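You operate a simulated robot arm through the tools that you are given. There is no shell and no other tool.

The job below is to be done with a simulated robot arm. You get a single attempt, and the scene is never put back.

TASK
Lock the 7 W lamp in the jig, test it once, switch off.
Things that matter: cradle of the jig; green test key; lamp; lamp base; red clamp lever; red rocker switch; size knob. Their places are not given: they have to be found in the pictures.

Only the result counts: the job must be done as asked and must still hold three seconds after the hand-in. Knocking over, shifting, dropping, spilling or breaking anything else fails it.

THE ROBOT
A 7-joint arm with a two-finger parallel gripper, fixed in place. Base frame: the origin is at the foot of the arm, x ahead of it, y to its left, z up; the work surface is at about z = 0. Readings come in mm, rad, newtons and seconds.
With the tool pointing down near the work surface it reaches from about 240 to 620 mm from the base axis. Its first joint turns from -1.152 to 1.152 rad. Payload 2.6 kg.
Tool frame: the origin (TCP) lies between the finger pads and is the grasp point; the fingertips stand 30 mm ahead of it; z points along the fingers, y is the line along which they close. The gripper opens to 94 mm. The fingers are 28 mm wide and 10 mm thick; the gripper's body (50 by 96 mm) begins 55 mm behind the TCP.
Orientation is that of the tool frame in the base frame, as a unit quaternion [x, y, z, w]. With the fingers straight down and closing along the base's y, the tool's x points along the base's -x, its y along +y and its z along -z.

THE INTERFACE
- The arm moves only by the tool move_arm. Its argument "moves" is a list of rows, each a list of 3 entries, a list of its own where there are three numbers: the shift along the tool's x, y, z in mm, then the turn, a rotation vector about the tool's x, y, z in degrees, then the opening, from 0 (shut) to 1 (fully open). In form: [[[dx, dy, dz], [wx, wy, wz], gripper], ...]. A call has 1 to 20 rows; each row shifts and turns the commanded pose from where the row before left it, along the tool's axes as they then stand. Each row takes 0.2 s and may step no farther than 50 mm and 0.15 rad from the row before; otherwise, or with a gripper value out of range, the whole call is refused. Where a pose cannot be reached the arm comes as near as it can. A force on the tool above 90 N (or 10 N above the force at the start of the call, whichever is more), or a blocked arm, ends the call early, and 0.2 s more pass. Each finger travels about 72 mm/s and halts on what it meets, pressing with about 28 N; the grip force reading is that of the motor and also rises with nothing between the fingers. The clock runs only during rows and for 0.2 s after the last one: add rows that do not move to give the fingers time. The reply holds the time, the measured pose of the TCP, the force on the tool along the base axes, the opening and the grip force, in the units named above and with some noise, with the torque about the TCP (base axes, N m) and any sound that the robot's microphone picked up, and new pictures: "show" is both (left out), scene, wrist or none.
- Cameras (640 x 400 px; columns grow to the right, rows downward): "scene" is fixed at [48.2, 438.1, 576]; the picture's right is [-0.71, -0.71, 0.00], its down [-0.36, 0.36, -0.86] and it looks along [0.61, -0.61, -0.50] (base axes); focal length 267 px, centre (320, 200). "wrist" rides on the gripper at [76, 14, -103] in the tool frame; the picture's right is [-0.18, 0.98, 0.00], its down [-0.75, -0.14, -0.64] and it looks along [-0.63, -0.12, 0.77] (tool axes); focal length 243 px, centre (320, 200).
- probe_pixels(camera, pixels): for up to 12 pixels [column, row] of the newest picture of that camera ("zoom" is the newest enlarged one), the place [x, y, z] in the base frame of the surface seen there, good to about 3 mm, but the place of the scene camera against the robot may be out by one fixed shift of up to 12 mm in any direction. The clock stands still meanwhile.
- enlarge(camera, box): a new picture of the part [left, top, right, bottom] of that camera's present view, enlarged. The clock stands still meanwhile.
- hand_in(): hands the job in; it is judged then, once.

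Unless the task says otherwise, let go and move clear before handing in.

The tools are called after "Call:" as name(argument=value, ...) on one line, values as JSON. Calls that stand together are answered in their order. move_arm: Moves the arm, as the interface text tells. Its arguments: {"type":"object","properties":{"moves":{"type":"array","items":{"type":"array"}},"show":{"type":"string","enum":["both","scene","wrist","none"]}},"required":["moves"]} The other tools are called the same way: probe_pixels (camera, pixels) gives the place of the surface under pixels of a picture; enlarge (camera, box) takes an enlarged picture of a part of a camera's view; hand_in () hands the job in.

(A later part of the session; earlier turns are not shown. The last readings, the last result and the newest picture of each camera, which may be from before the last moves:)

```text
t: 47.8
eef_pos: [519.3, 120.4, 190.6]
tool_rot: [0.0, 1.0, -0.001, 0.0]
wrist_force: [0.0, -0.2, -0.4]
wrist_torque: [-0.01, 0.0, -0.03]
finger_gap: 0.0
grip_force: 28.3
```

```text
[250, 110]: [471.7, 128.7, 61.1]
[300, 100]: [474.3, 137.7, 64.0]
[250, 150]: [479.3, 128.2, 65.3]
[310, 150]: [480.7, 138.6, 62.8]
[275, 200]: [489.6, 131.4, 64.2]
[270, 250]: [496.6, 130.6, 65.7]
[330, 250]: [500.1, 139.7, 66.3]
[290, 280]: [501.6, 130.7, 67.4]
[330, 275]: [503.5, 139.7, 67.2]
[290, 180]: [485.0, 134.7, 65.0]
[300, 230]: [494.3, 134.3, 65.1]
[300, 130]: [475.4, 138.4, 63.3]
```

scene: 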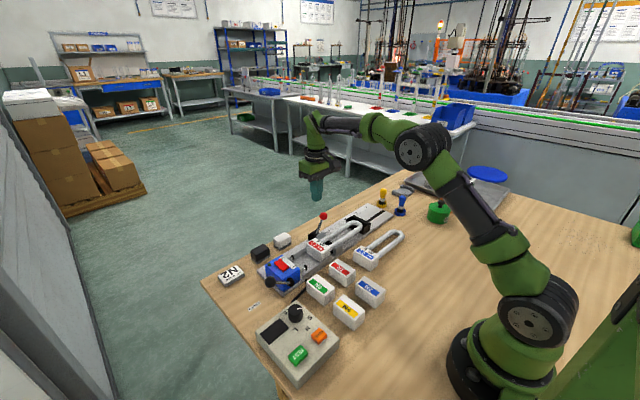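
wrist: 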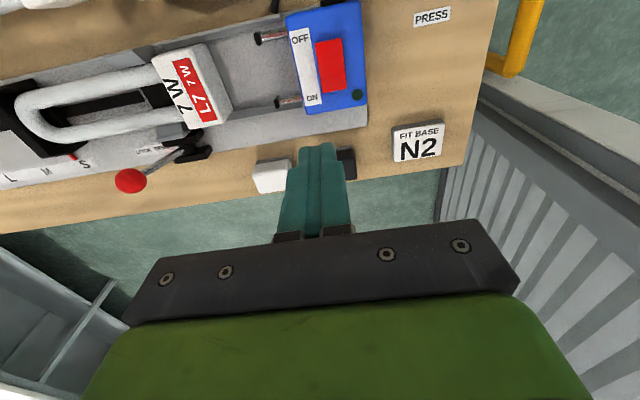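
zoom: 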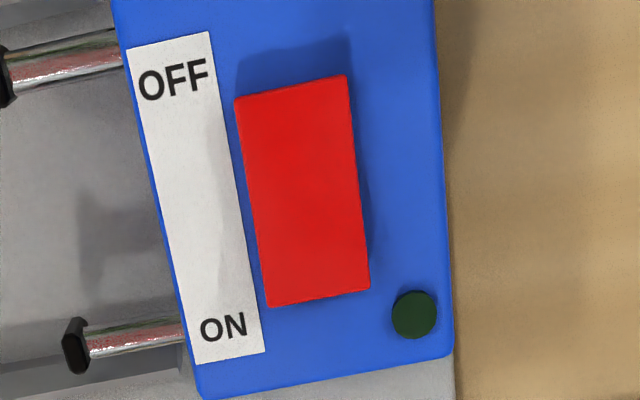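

The ON end stands higher (z≈67 vs 62), so the rocker is OFF. I'll go above the ON end at about (506,134.5) with closed fingers and approach.

Call:
move_arm(moves=[[[13, 14, 0], [0, 0, 0], 0], [[0, 0, 40], [0, 0, 0], 0], [[0, 0, 45], [0, 0, 0], 0], [[0, 0, 0], [0, 0, 0], 0]], show="both")

Call:
enlarge(camera="wrist", box=[200, 40, 440, 220])

Call:
enlarge(camera="scene", box=[245, 225, 325, 300])

```text
t: 48.8
eef_pos: [507.2, 134.1, 106.2]
tool_rot: [0.001, 1.0, -0.001, 0.0]
wrist_force: [-1.0, -0.7, 0.0]
wrist_torque: [0.04, -0.01, 0.04]
finger_gap: 0.0
grip_force: 27.8
```

scene: 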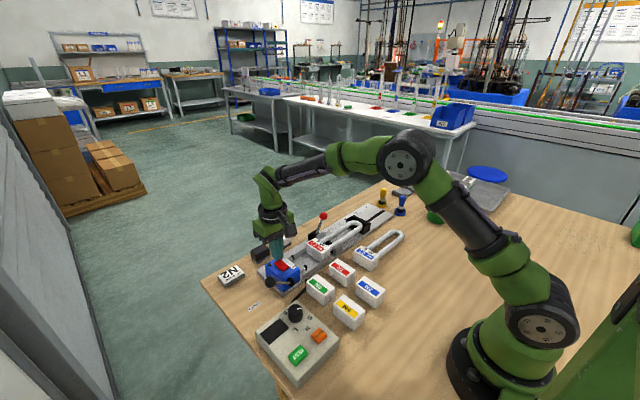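
wrist: 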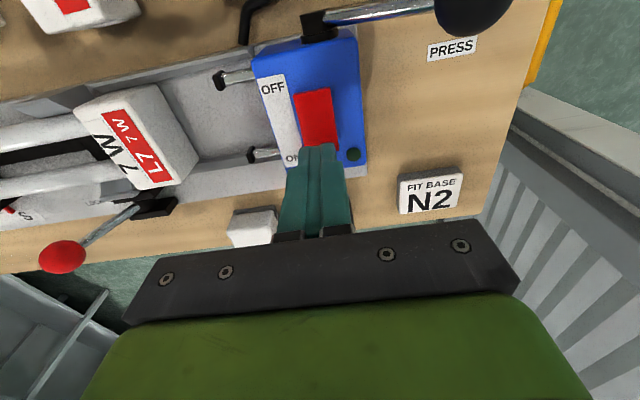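

```text
2.22 times, centred on (320, 130) of wrist
```

zoom: 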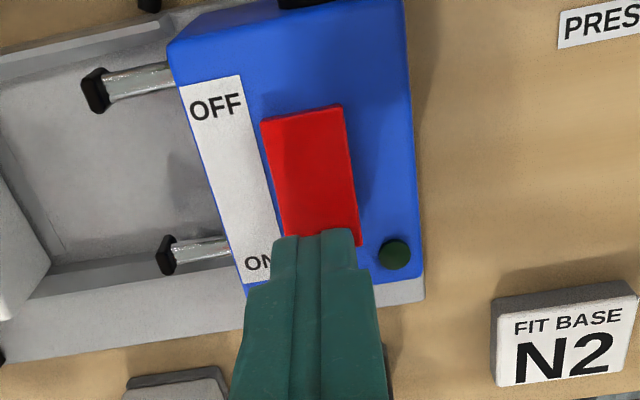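

```text
5.33 times, centred on (285, 262) of scene
```

zoom: 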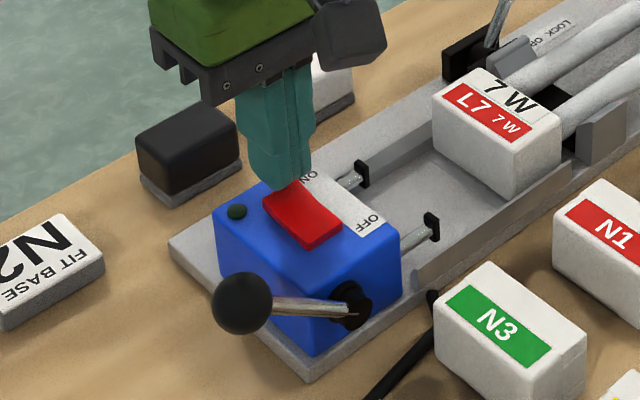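

The fingertips hover above the ON end (tip z≈76). I'll shift −2 mm in x and lower in small steps to press it.

Call:
move_arm(moves=[[[2, 0, 4], [0, 0, 0], 0], [[0, 0, 4], [0, 0, 0], 0], [[0, 0, 2], [0, 0, 0], 0], [[0, 0, 0], [0, 0, 0], 0]], show="none")

Call:
move_arm(moves=[[[0, 0, 2], [0, 0, 0], 0], [[0, 0, 0], [0, 0, 0], 0]], show="none")

Call:
move_arm(moves=[[[0, 0, 2], [0, 0, 0], 0], [[0, 0, 0], [0, 0, 0], 0]], show="both")

Call:
enlarge(camera="wrist", box=[200, 40, 440, 220])

Call:
enlarge(camera="scene", box=[245, 225, 325, 300])

```text
t: 49.8
eef_pos: [505.1, 135.0, 96.6]
tool_rot: [-0.001, 1.0, 0.001, 0.001]
wrist_force: [2.4, -0.2, 2.5]
wrist_torque: [0.02, -0.02, 0.01]
finger_gap: 0.0
grip_force: 28.1
```

```text
t: 50.4
eef_pos: [505.0, 134.2, 96.9]
tool_rot: [0.0, 1.0, 0.001, 0.002]
wrist_force: [-9.7, -4.9, 29.4]
wrist_torque: [-0.14, 0.66, 0.09]
finger_gap: 0.0
grip_force: 28.1
```

```text
t: 51.0
eef_pos: [505.6, 133.5, 96.4]
tool_rot: [-0.001, 1.0, 0.001, 0.004]
wrist_force: [-12.4, -5.7, 42.0]
wrist_torque: [-0.21, 0.96, -0.08]
finger_gap: 0.1
grip_force: 28.4
```

scene: 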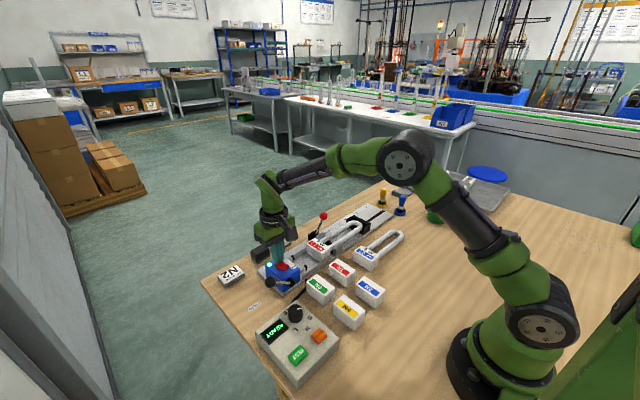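
wrist: 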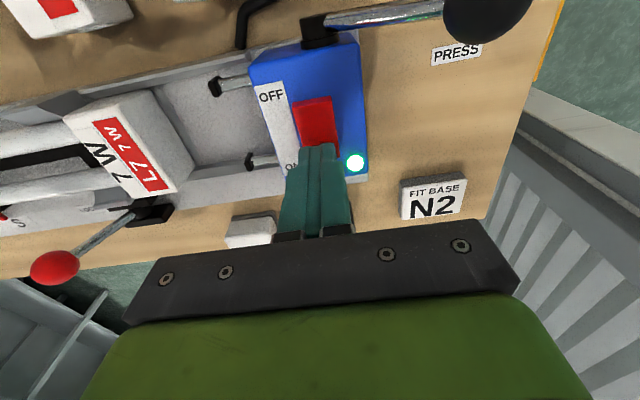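

```text
2.22 times, centred on (320, 130) of wrist
```

zoom: 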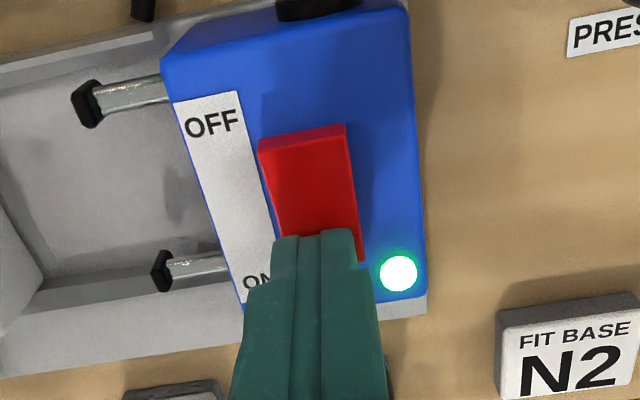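

```text
5.33 times, centred on (285, 262) of scene
```

zoom: 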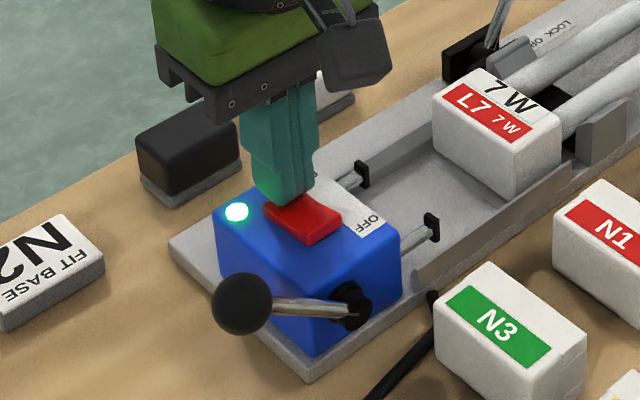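

The LED is lit and the test box display shows something at scene (275,333). I'll lift off and read the display.

Call:
move_arm(moves=[[[0, 0, -10], [0, 0, 0], 0], [[0, 0, -40], [0, 0, 0], 0], [[0, 0, -40], [0, 0, 0], 0], [[0, 0, 0], [0, 0, 0], 0]], show="both")

Call:
enlarge(camera="scene", box=[250, 300, 346, 370])

Call:
enlarge(camera="scene", box=[250, 235, 330, 300])

```text
t: 52.0
eef_pos: [505.7, 133.1, 181.6]
tool_rot: [-0.001, 1.0, 0.0, 0.0]
wrist_force: [0.0, -0.4, -0.7]
wrist_torque: [0.04, -0.02, 0.03]
finger_gap: 0.1
grip_force: 27.8
```

scene: 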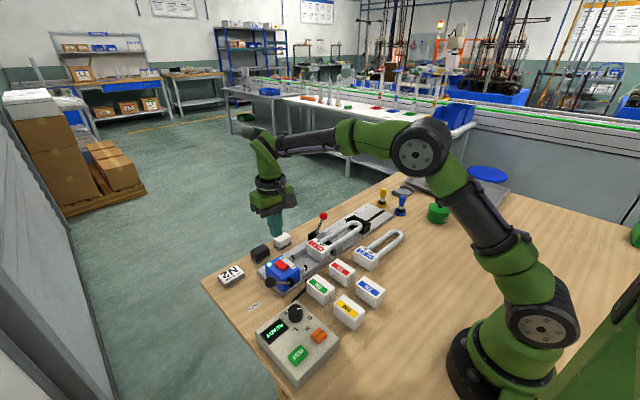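
wrist: 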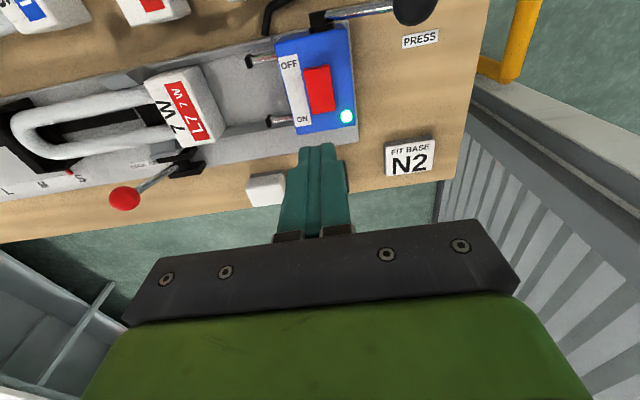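

```text
5.71 times, centred on (298, 335) of scene
```

zoom: 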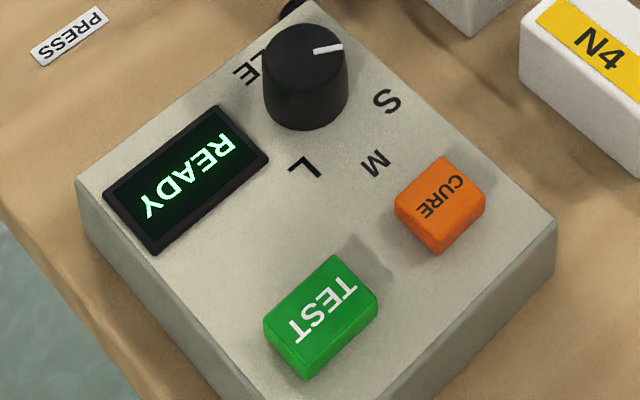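

```text
6.15 times, centred on (290, 268) of scene
```

zoom: 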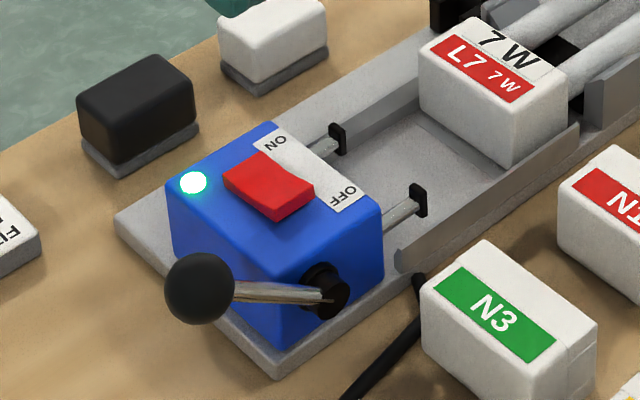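

The display reads READY, the LED is lit and the lamp is in place. Next I'll move above the green TEST key at about (287, 255.5).

Call:
move_arm(moves=[[[36.5, 20.4, 0], [0, 0, 0], 0], [[36.5, 20.4, 0], [0, 0, 0], 0], [[36.5, 20.4, 0], [0, 0, 0], 0], [[36.5, 20.4, 0], [0, 0, 0], 0], [[36.5, 20.4, 0], [0, 0, 0], 0], [[36.5, 20.4, 0], [0, 0, 0], 0], [[0, 0, 35], [0, 0, 0], 0], [[0, 0, 35], [0, 0, 0], 0], [[0, 0, 0], [0, 0, 0], 0]], show="both")

Call:
enlarge(camera="wrist", box=[200, 20, 440, 220])

Call:
enlarge(camera="scene", box=[240, 290, 350, 390])

```text
t: 54.0
eef_pos: [284.1, 255.5, 112.9]
tool_rot: [0.0, 1.0, 0.001, 0.0]
wrist_force: [0.1, -1.1, -0.6]
wrist_torque: [-0.01, 0.0, -0.01]
finger_gap: 0.0
grip_force: 28.6
```

scene: 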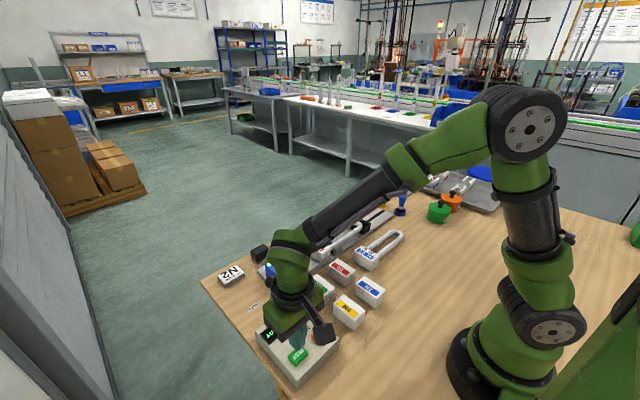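
wrist: 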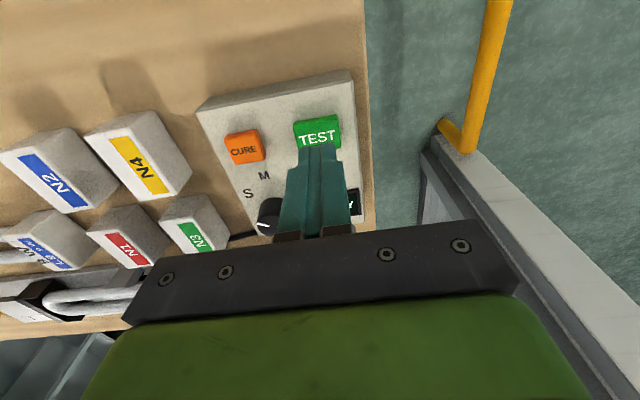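

```text
2.00 times, centred on (320, 120) of wrist
```

zoom: 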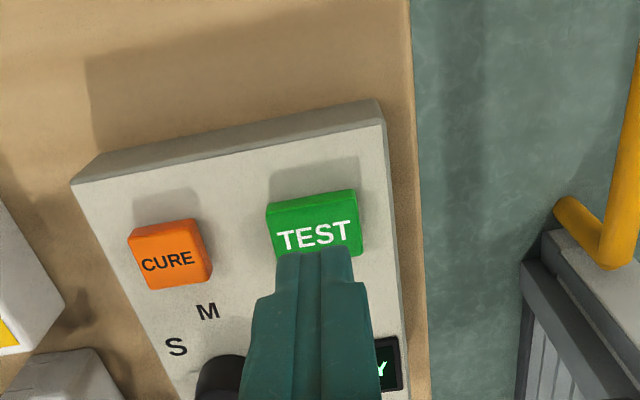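

```text
4.00 times, centred on (295, 340) of scene
```

zoom: 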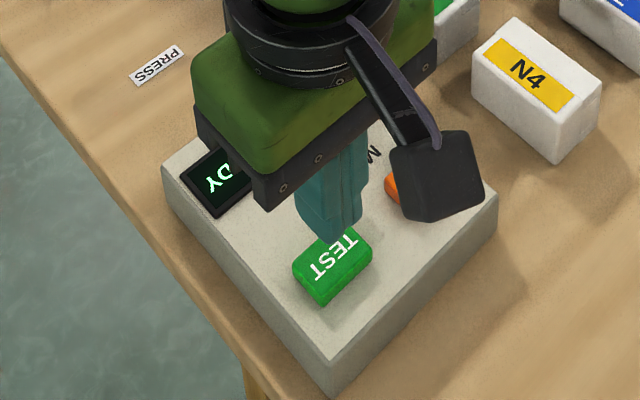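

The fingers are above the TEST key at tip z≈83. I'll confirm the key's centre and height from this nearer view.

Call:
probe_pixels(camera="wrist", pixels=[[296, 126], [336, 118], [318, 122], [299, 144], [339, 142], [318, 130], [302, 135], [333, 135], [318, 150], [240, 147], [310, 168], [330, 112]])

```text
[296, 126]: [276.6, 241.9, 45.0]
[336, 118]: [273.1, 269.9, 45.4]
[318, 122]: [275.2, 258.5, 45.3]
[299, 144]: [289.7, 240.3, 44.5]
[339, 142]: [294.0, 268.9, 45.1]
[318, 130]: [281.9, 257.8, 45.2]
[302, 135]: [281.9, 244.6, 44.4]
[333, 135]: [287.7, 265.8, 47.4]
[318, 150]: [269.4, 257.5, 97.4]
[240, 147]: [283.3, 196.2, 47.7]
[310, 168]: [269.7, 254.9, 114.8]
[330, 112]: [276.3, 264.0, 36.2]
```

The key's centre is (285.5, 255.5), top z≈45; I'm aligned. I'll descend to just above it.

Call:
move_arm(moves=[[[0, 0, 18], [0, 0, 0], 0], [[0, 0, 16], [0, 0, 0], 0], [[0, 0, 0], [0, 0, 0], 0]], show="wrist")

Call:
move_arm(moves=[[[0, 0, 2], [0, 0, 0], 0], [[0, 0, 0], [0, 0, 0], 0]], show="none")

```text
t: 54.8
eef_pos: [285.6, 256.0, 78.4]
tool_rot: [0.001, 1.0, 0.0, 0.0]
wrist_force: [-0.2, -0.6, -0.3]
wrist_torque: [-0.01, -0.01, 0.01]
finger_gap: 0.0
grip_force: 28.2
```

wrist: 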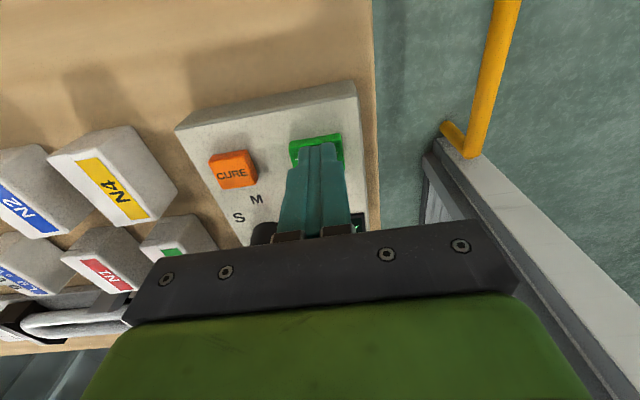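

```text
t: 55.4
eef_pos: [285.6, 256.0, 76.0]
tool_rot: [0.0, 1.0, 0.0, -0.001]
wrist_force: [1.0, -0.4, 0.4]
wrist_torque: [0.03, 0.01, 0.0]
finger_gap: 0.0
grip_force: 27.7
```

The tips are at about z=46 with no contact yet and right over the key. I'll press 2 mm at a time, keeping contact, and watch the display.

Call:
move_arm(moves=[[[0, 0, 2], [0, 0, 0], 0], [[0, 0, 0], [0, 0, 0], 0]], show="scene")

Call:
move_arm(moves=[[[0, 0, 2], [0, 0, 0], 0], [[0, 0, 0], [0, 0, 0], 0]], show="scene")

Call:
enlarge(camera="scene", box=[240, 290, 350, 390])

```text
t: 56.0
eef_pos: [286.6, 256.0, 74.5]
tool_rot: [0.0, 1.0, 0.0, 0.0]
wrist_force: [-0.4, -0.5, 1.0]
wrist_torque: [0.0, 0.02, -0.03]
finger_gap: 0.1
grip_force: 28.0
```

scene: 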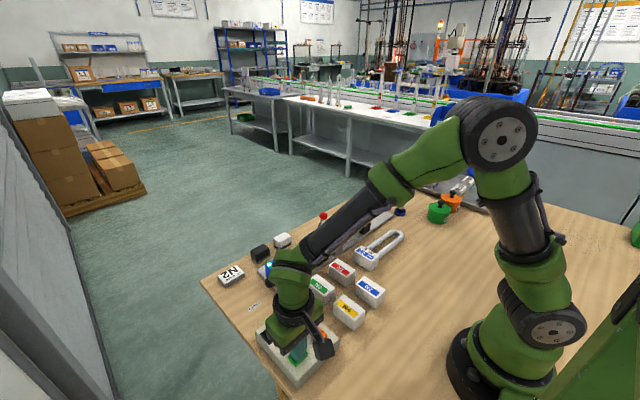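

```text
t: 56.6
eef_pos: [286.2, 255.7, 72.4]
tool_rot: [0.0, 1.0, 0.0, 0.0]
wrist_force: [-1.2, 0.6, 1.6]
wrist_torque: [0.02, 0.04, -0.04]
finger_gap: 0.0
grip_force: 28.0
heard: click
```

scene: 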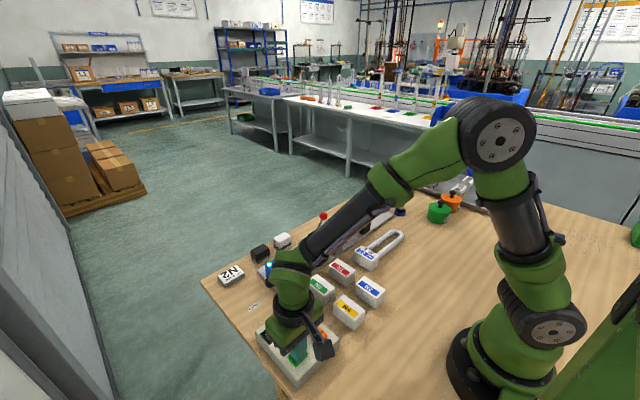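

```text
4.00 times, centred on (295, 340) of scene
```

zoom: 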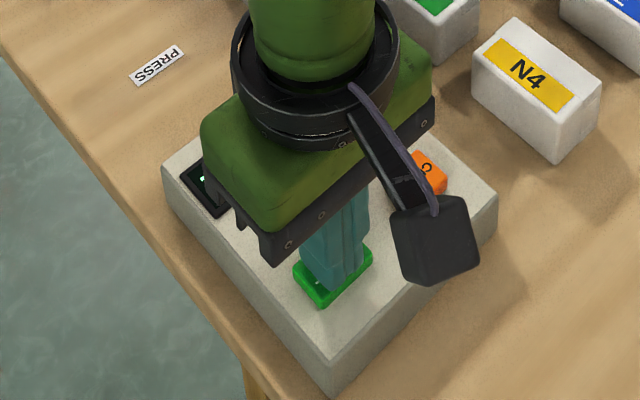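

A click was heard, so TEST registered one press. I'll lift straight off and read the display.

Call:
move_arm(moves=[[[0, 0, -15], [0, 0, 0], 0], [[0, 0, -40], [0, 0, 0], 0], [[-30, -35, -20], [0, 0, 0], 0], [[-30, -35, -20], [0, 0, 0], 0], [[0, 0, 0], [0, 0, 0], 0]], show="both")

Call:
enlarge(camera="scene", box=[240, 290, 350, 390])

Call:
enlarge(camera="scene", box=[260, 200, 390, 290])

Call:
enlarge(camera="wrist", box=[200, 0, 460, 160])

```text
refused: row 3 steps farther than a row can; nothing moved
```

```text
4.00 times, centred on (295, 340) of scene
```

zoom: 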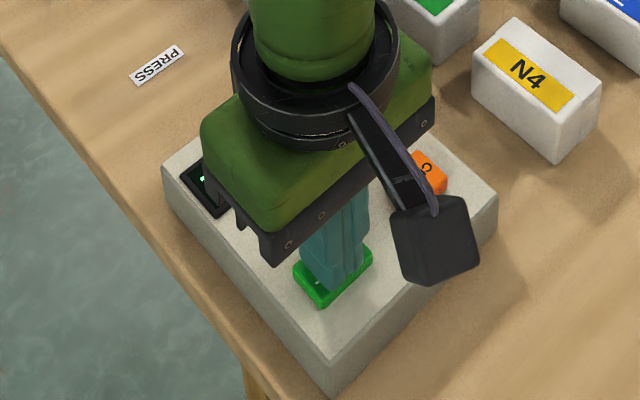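

```text
4.44 times, centred on (325, 245) of scene
```

zoom: 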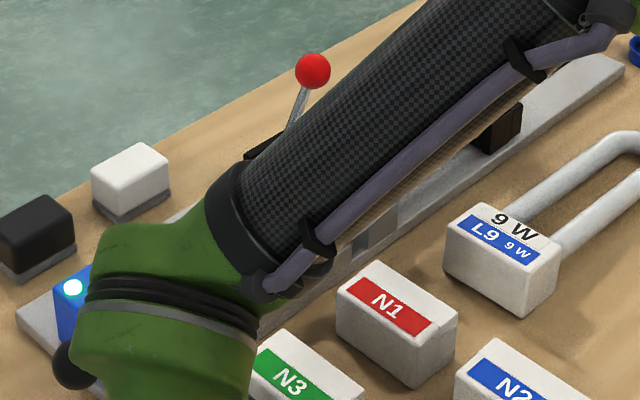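

```text
2.46 times, centred on (330, 80) of wrist
```

zoom: 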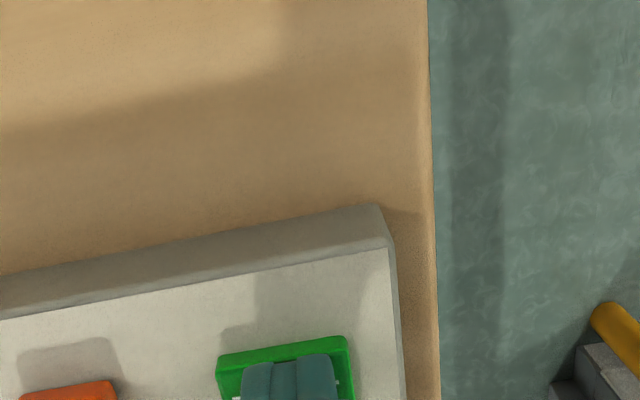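

That call was refused for a step size a hair too long, so the key is still held down. I'll lift straight up with smaller steps.

Call:
move_arm(moves=[[[0, 0, -15], [0, 0, 0], 0], [[0, 0, -40], [0, 0, 0], 0], [[0, 0, -45], [0, 0, 0], 0], [[-30, -30, 0], [0, 0, 0], 0], [[-30, -30, 0], [0, 0, 0], 0], [[0, 0, 0], [0, 0, 0], 0]], show="both")

Call:
enlarge(camera="scene", box=[240, 290, 350, 390])

Call:
enlarge(camera="wrist", box=[200, 0, 460, 160])

```text
t: 58.0
eef_pos: [345.5, 196.6, 172.0]
tool_rot: [-0.001, 1.0, 0.0, 0.0]
wrist_force: [0.2, -0.3, 1.3]
wrist_torque: [0.0, -0.05, 0.03]
finger_gap: 0.0
grip_force: 27.7
```

scene: 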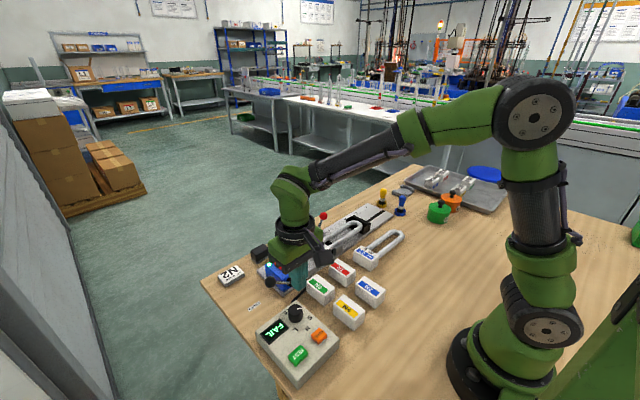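
wrist: 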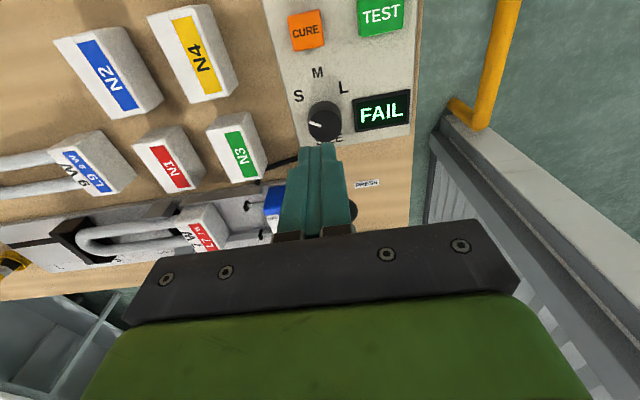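

```text
4.00 times, centred on (295, 340) of scene
```

zoom: 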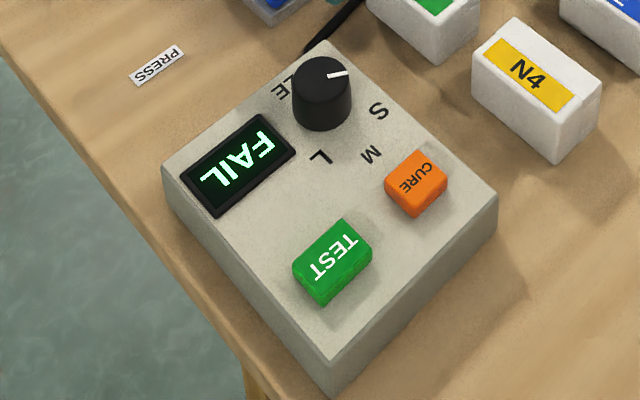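

```text
2.46 times, centred on (330, 80) of wrist
```

zoom: 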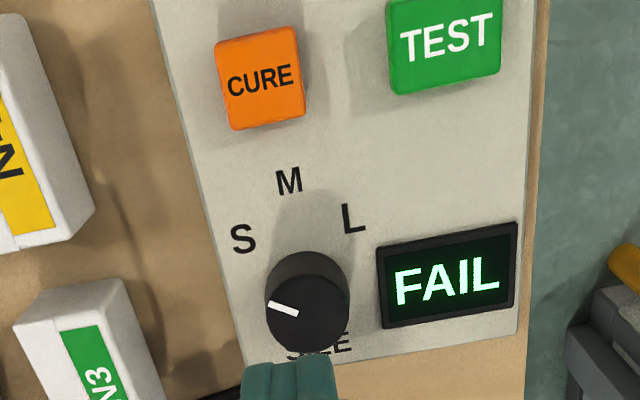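

The display now reads FAIL after the single test. Before deciding anything, I'll examine the knob's pointer and labels again and recheck the lamp's seat in detail.

Call:
enlarge(camera="wrist", box=[270, 50, 366, 150])

Call:
probe_pixels(camera="wrist", pixels=[[299, 97], [317, 73], [343, 88], [321, 128], [310, 123], [316, 127], [308, 118], [325, 108], [340, 118], [330, 138], [312, 135], [335, 132]])

```text
4.00 times, centred on (318, 100) of wrist
```

zoom: 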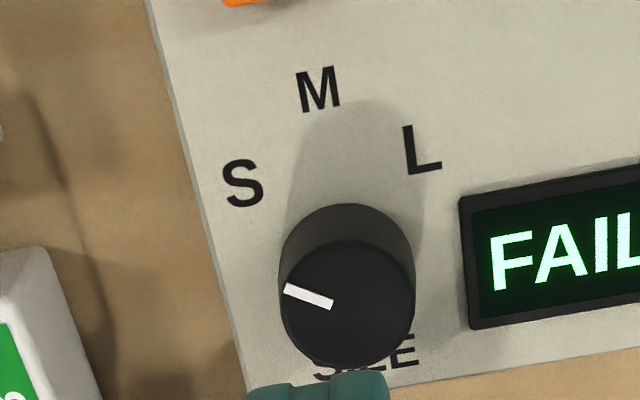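

```text
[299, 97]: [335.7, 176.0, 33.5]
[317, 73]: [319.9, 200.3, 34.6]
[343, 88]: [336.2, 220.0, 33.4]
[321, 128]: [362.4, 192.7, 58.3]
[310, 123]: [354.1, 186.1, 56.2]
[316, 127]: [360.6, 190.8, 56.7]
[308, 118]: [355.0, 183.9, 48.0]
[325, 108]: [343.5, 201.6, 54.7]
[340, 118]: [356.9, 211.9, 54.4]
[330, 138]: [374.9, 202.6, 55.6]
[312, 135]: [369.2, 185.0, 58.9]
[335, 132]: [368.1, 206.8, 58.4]
```

The pointer sits about 60° from M on the S side as before. Next I'll inspect the lamp's seat from above, especially how the base lies relative to the ribs, jaws and stop.

Call:
move_arm(moves=[[[-40, -28, 0], [0, 0, 0], 0], [[-40, -28, 0], [0, 0, 0], 0], [[-40, -28, 0], [0, 0, 0], 0], [[-38, -28, 0], [0, 0, 0], 0], [[0, -40, 0], [0, 0, 0], 0], [[0, 0, 0], [0, 0, 0], 0]], show="both")

Call:
enlarge(camera="wrist", box=[120, 0, 440, 200])

Call:
enlarge(camera="scene", box=[260, 200, 390, 290])

```text
t: 59.4
eef_pos: [502.9, 44.5, 170.6]
tool_rot: [-0.001, 1.0, 0.0, 0.0]
wrist_force: [0.2, -0.2, 0.3]
wrist_torque: [0.0, 0.02, 0.0]
finger_gap: 0.0
grip_force: 27.9
```

scene: 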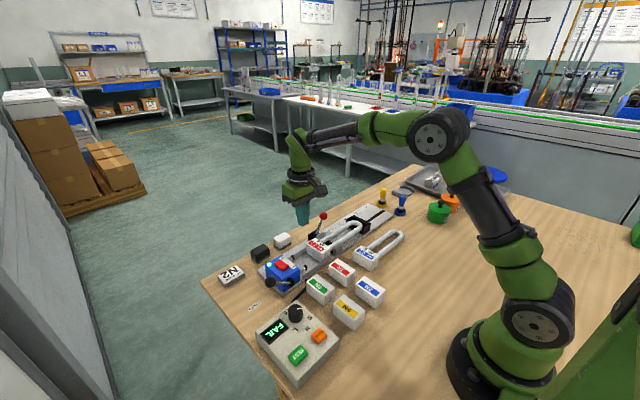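
wrist: 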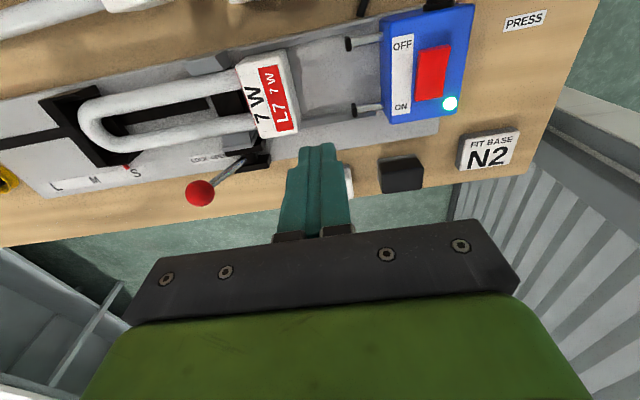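

```text
2.00 times, centred on (280, 100) of wrist
```

zoom: 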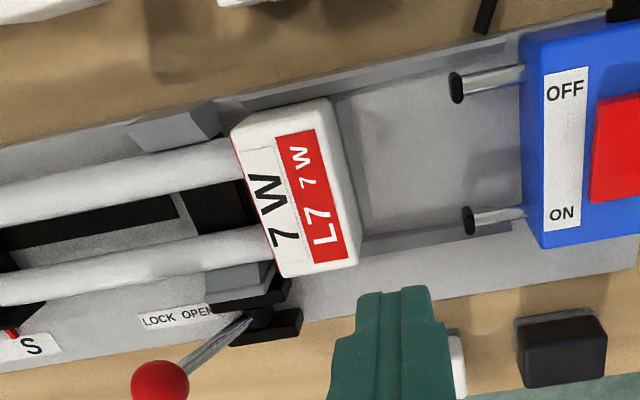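

```text
4.44 times, centred on (325, 245) of scene
```

zoom: 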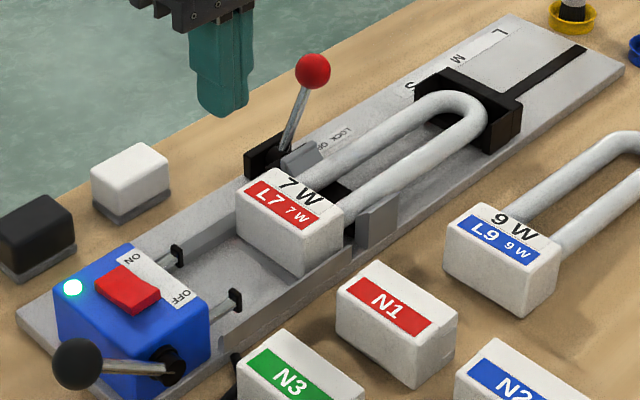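

The base covers all ribs but the last one, which is visible at zoom (357,185). I'll measure how far the base sits from the rib seat and how the bend sits relative to the wall.

Call:
enlarge(camera="wrist", box=[220, 30, 348, 150])

Call:
probe_pixels(camera="zoom", pixels=[[290, 110], [320, 240], [340, 330], [365, 130], [385, 230], [405, 320], [395, 140], [410, 200], [425, 270], [380, 120], [440, 200], [200, 180]])

```text
3.33 times, centred on (284, 90) of wrist
```

zoom: 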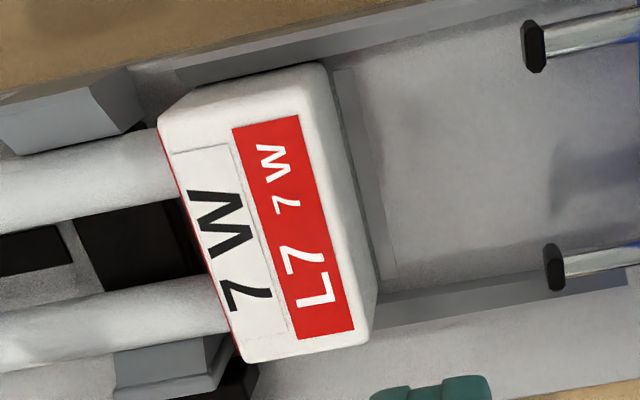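

```text
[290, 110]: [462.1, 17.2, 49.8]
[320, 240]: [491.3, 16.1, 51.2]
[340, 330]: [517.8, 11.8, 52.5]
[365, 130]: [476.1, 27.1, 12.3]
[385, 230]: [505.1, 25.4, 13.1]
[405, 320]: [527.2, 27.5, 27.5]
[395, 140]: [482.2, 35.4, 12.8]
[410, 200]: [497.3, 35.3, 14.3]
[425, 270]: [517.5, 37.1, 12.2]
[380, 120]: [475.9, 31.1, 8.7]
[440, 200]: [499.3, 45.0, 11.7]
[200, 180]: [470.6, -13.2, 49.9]
```

The base spans y≈−19.5…20.5 on the nest floor, seated level. I'll verify the lever's final angle and the jaw's contact with the tube.

Call:
enlarge(camera="wrist", box=[160, 60, 320, 220])

Call:
probe_pixels(camera="wrist", pixels=[[200, 193], [205, 186], [195, 200], [225, 175], [240, 162], [232, 145], [240, 150], [225, 135], [235, 137], [245, 135], [215, 142], [255, 160]])

Call:
enlarge(camera="scene", box=[296, 205, 346, 250])

```text
2.50 times, centred on (240, 140) of wrist
```

zoom: 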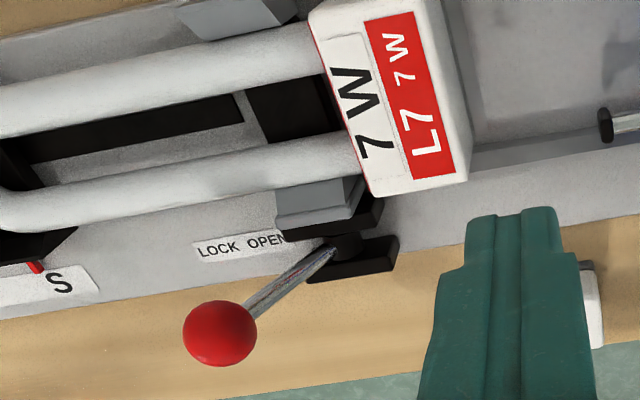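

```text
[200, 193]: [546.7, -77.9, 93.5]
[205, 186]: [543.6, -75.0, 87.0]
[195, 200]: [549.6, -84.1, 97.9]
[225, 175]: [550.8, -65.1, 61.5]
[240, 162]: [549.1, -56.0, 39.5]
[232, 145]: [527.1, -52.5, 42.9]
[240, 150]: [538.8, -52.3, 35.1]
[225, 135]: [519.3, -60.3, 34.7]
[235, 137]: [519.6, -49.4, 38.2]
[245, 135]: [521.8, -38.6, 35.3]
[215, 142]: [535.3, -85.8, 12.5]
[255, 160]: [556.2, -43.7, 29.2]
```

```text
8.89 times, centred on (321, 228) of scene
```

zoom: 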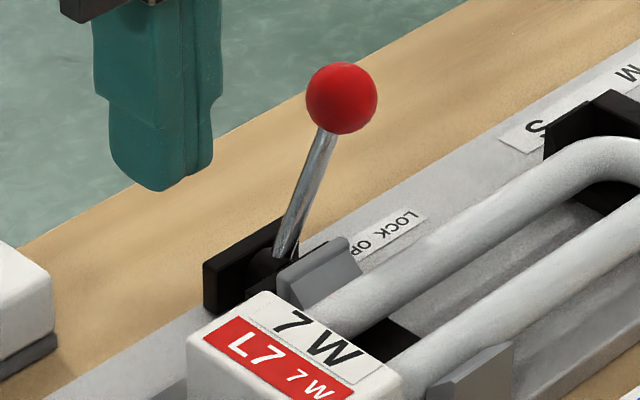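

Everything mechanical checks out: lever at its end on LOCK, jaw at x≈519 against the tube, base level. To understand the FAIL I'd like to know whether the knob really governs the stop; I'll move over the knob and take a close look first.

Call:
move_arm(moves=[[[28.5, 30.7, 0], [0, 0, 0], 0.3], [[28.5, 30.7, 0], [0, 0, 0], 0.55], [[28.5, 30.7, 0], [0, 0, 0], 0.55], [[28.5, 30.7, 0], [0, 0, 0], 0.55], [[28.5, 30.7, 0], [0, 0, 0], 0.55], [[0, 0, 40], [0, 0, 0], 0.55], [[0, 0, 0], [0, 0, 0], 0.55]], show="both")

Call:
enlarge(camera="wrist", box=[220, 60, 420, 200])

Call:
enlarge(camera="scene", box=[250, 290, 350, 360])

```text
t: 61.0
eef_pos: [361.3, 196.7, 131.7]
tool_rot: [0.0, 1.0, 0.001, 0.0]
wrist_force: [0.0, -0.1, -0.4]
wrist_torque: [0.06, -0.02, -0.01]
finger_gap: 51.7
grip_force: 0.2
```

scene: 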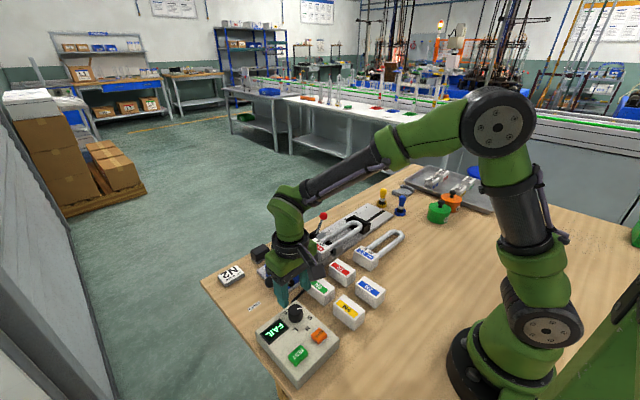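
wrist: 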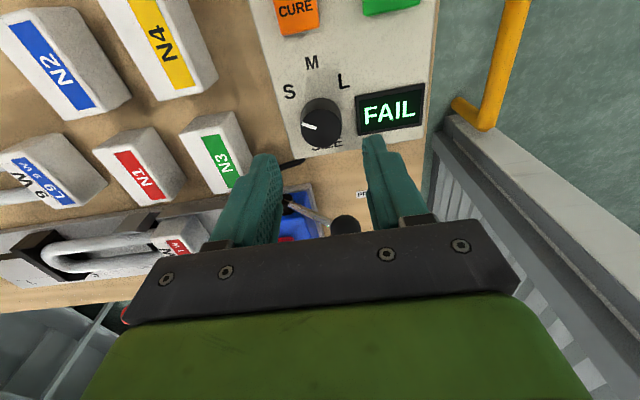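

```text
2.86 times, centred on (320, 130) of wrist
```

zoom: 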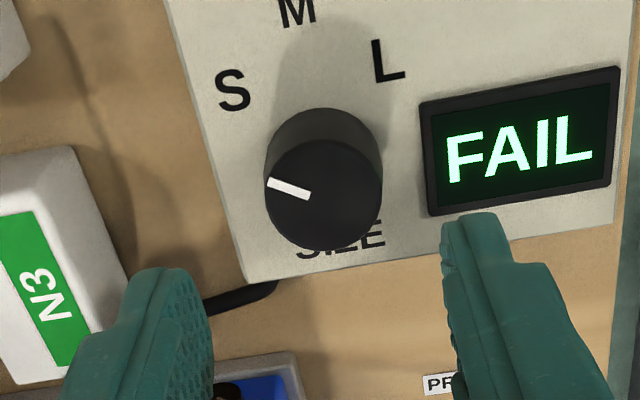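

```text
5.71 times, centred on (300, 325) of scene
```

zoom: 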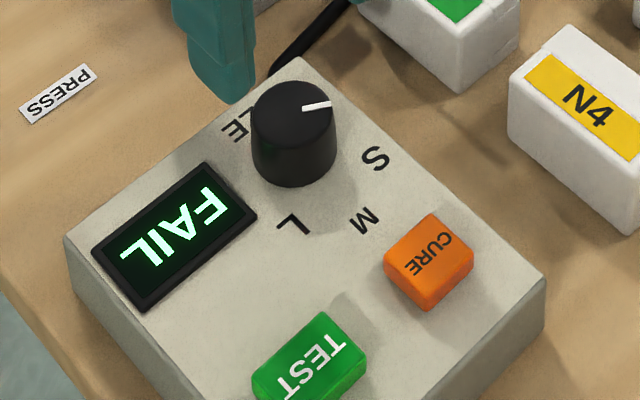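

The knob's white mark stays about 17° beyond the S letter. I'll lower around the knob to hold it and turn it slightly toward S to see whether the stop follows.

Call:
move_arm(moves=[[[0, 0, 20], [0, 0, 0], 0.48], [[0, 0, 20], [0, 0, 0], 0.48], [[0, 0, 17], [0, 0, 0], 0.48], [[0, 0, 0], [0, 0, 0], 0.48]], show="both")

Call:
enlarge(camera="wrist", box=[220, 60, 420, 220])

Call:
enlarge(camera="scene", box=[330, 190, 400, 240])

```text
t: 62.0
eef_pos: [362.0, 198.3, 75.0]
tool_rot: [0.0, 1.0, 0.0, 0.0]
wrist_force: [-0.8, -0.3, 1.1]
wrist_torque: [-0.03, -0.01, -0.02]
finger_gap: 44.9
grip_force: 0.1
```

scene: 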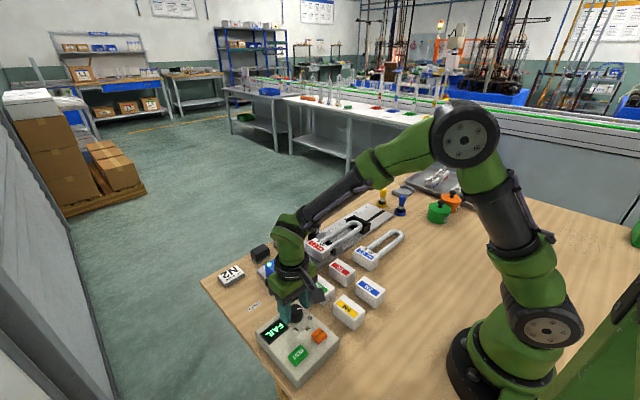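
wrist: 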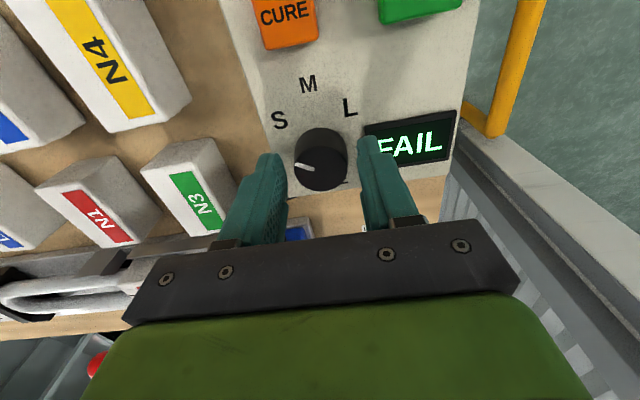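

```text
2.50 times, centred on (320, 140) of wrist
```

zoom: 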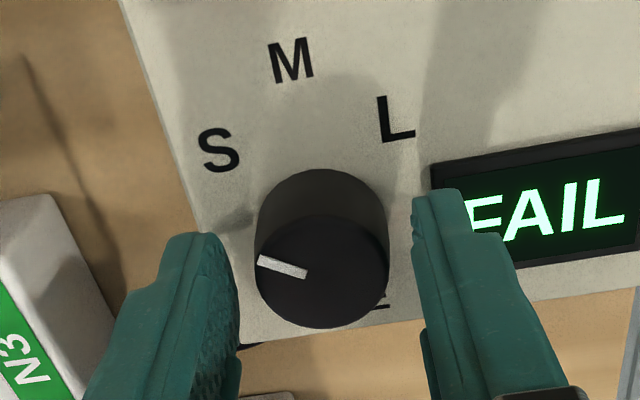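

```text
8.00 times, centred on (365, 215) of scene
```

zoom: 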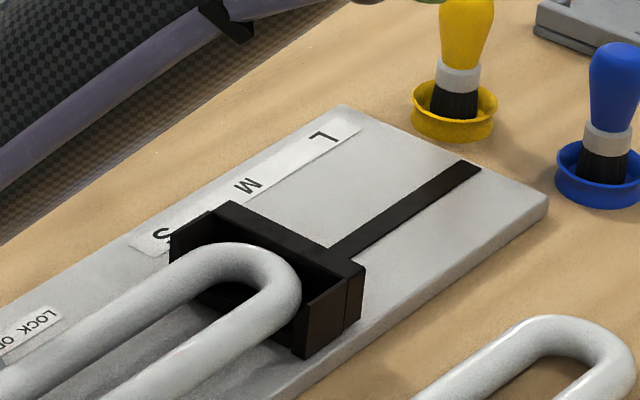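

The stop is visible in the scene view from this pose as a reference (corner at zoom (228,203)). I'll close on the knob and turn it about 16° toward S.

Call:
move_arm(moves=[[[0, 0, 0], [0, 0, 0], 0.38], [[0, 0, 0], [0, 0, 0], 0.25], [[0, 0, 0], [0, 0, 0], 0.25], [[0, 0, 0], [0, 0, 8], 0.25], [[0, 0, 0], [0, 0, 8], 0.25], [[0, 0, 0], [0, 0, 0], 0.25]], show="both")

Call:
enlarge(camera="wrist", box=[220, 60, 420, 220])

Call:
enlarge(camera="scene", box=[330, 190, 400, 240])

```text
t: 63.4
eef_pos: [360.5, 198.6, 77.0]
tool_rot: [0.139, 0.99, 0.0, 0.0]
wrist_force: [-4.4, 8.9, -6.9]
wrist_torque: [-0.21, -0.98, 0.04]
finger_gap: 31.8
grip_force: 45.1
```

scene: 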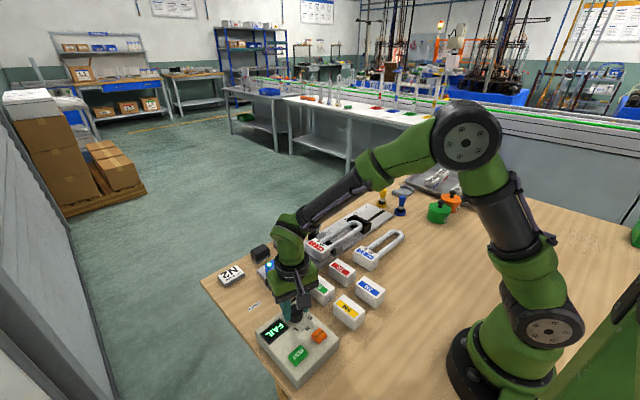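
wrist: 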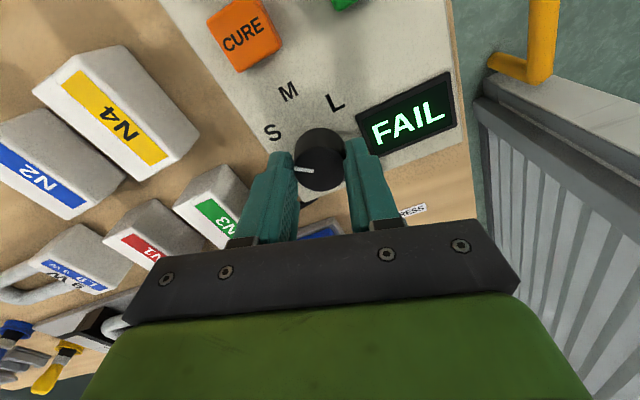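

```text
2.50 times, centred on (320, 140) of wrist
```

zoom: 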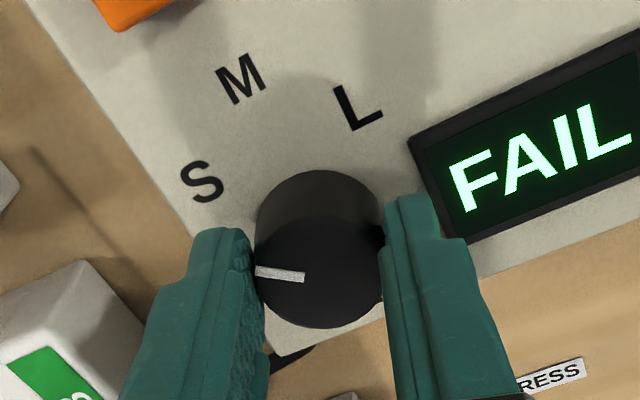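

```text
8.00 times, centred on (365, 215) of scene
```

zoom: 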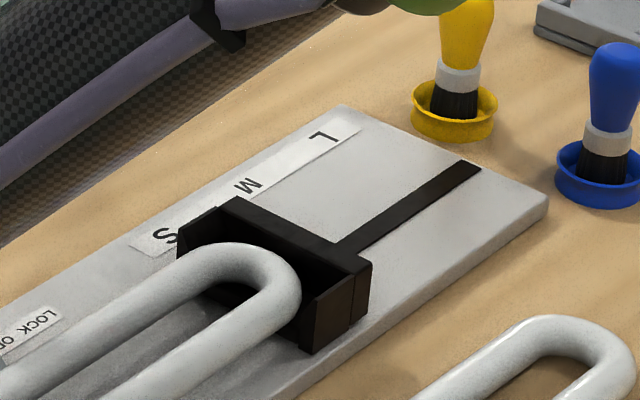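

The stop moved ≈3 mm along with the knob, so the knob does drive the stop, and its original position was S, matching the lamp. I'll turn the knob back to where it was and leave it there.

Call:
move_arm(moves=[[[0, 0, 0], [0, 0, -8], 0.25], [[0, 0, 0], [0, 0, -8], 0.25], [[0, 0, 0], [0, 0, -5], 0.25], [[0, 0, 0], [0, 0, 0], 0.25], [[0, 0, 0], [0, 0, 0], 0.48], [[0, 0, 0], [0, 0, 0], 0.48], [[0, 0, 0], [0, 0, 5], 0.48]], show="both")

Call:
enlarge(camera="wrist", box=[220, 60, 420, 220])

Call:
enlarge(camera="scene", box=[330, 190, 400, 240])

```text
t: 65.0
eef_pos: [360.9, 197.0, 74.7]
tool_rot: [0.0, 1.0, 0.0, 0.001]
wrist_force: [0.0, -0.3, 0.7]
wrist_torque: [-0.02, 0.02, 0.01]
finger_gap: 45.1
grip_force: 0.1
```

scene: 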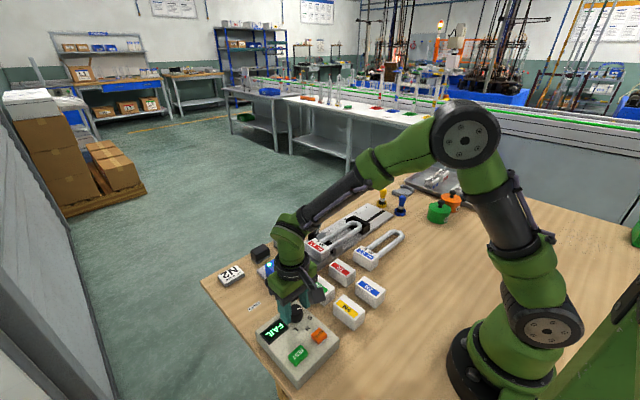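
wrist: 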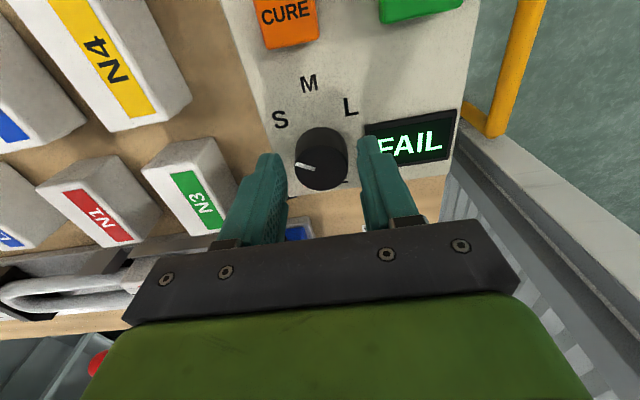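

```text
2.50 times, centred on (320, 140) of wrist
```

zoom: 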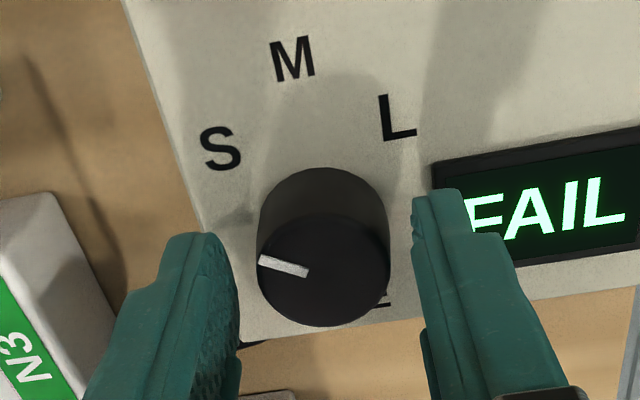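

```text
8.00 times, centred on (365, 215) of scene
```

zoom: 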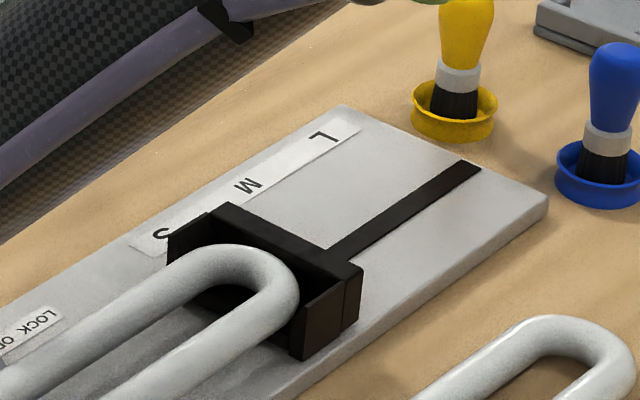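

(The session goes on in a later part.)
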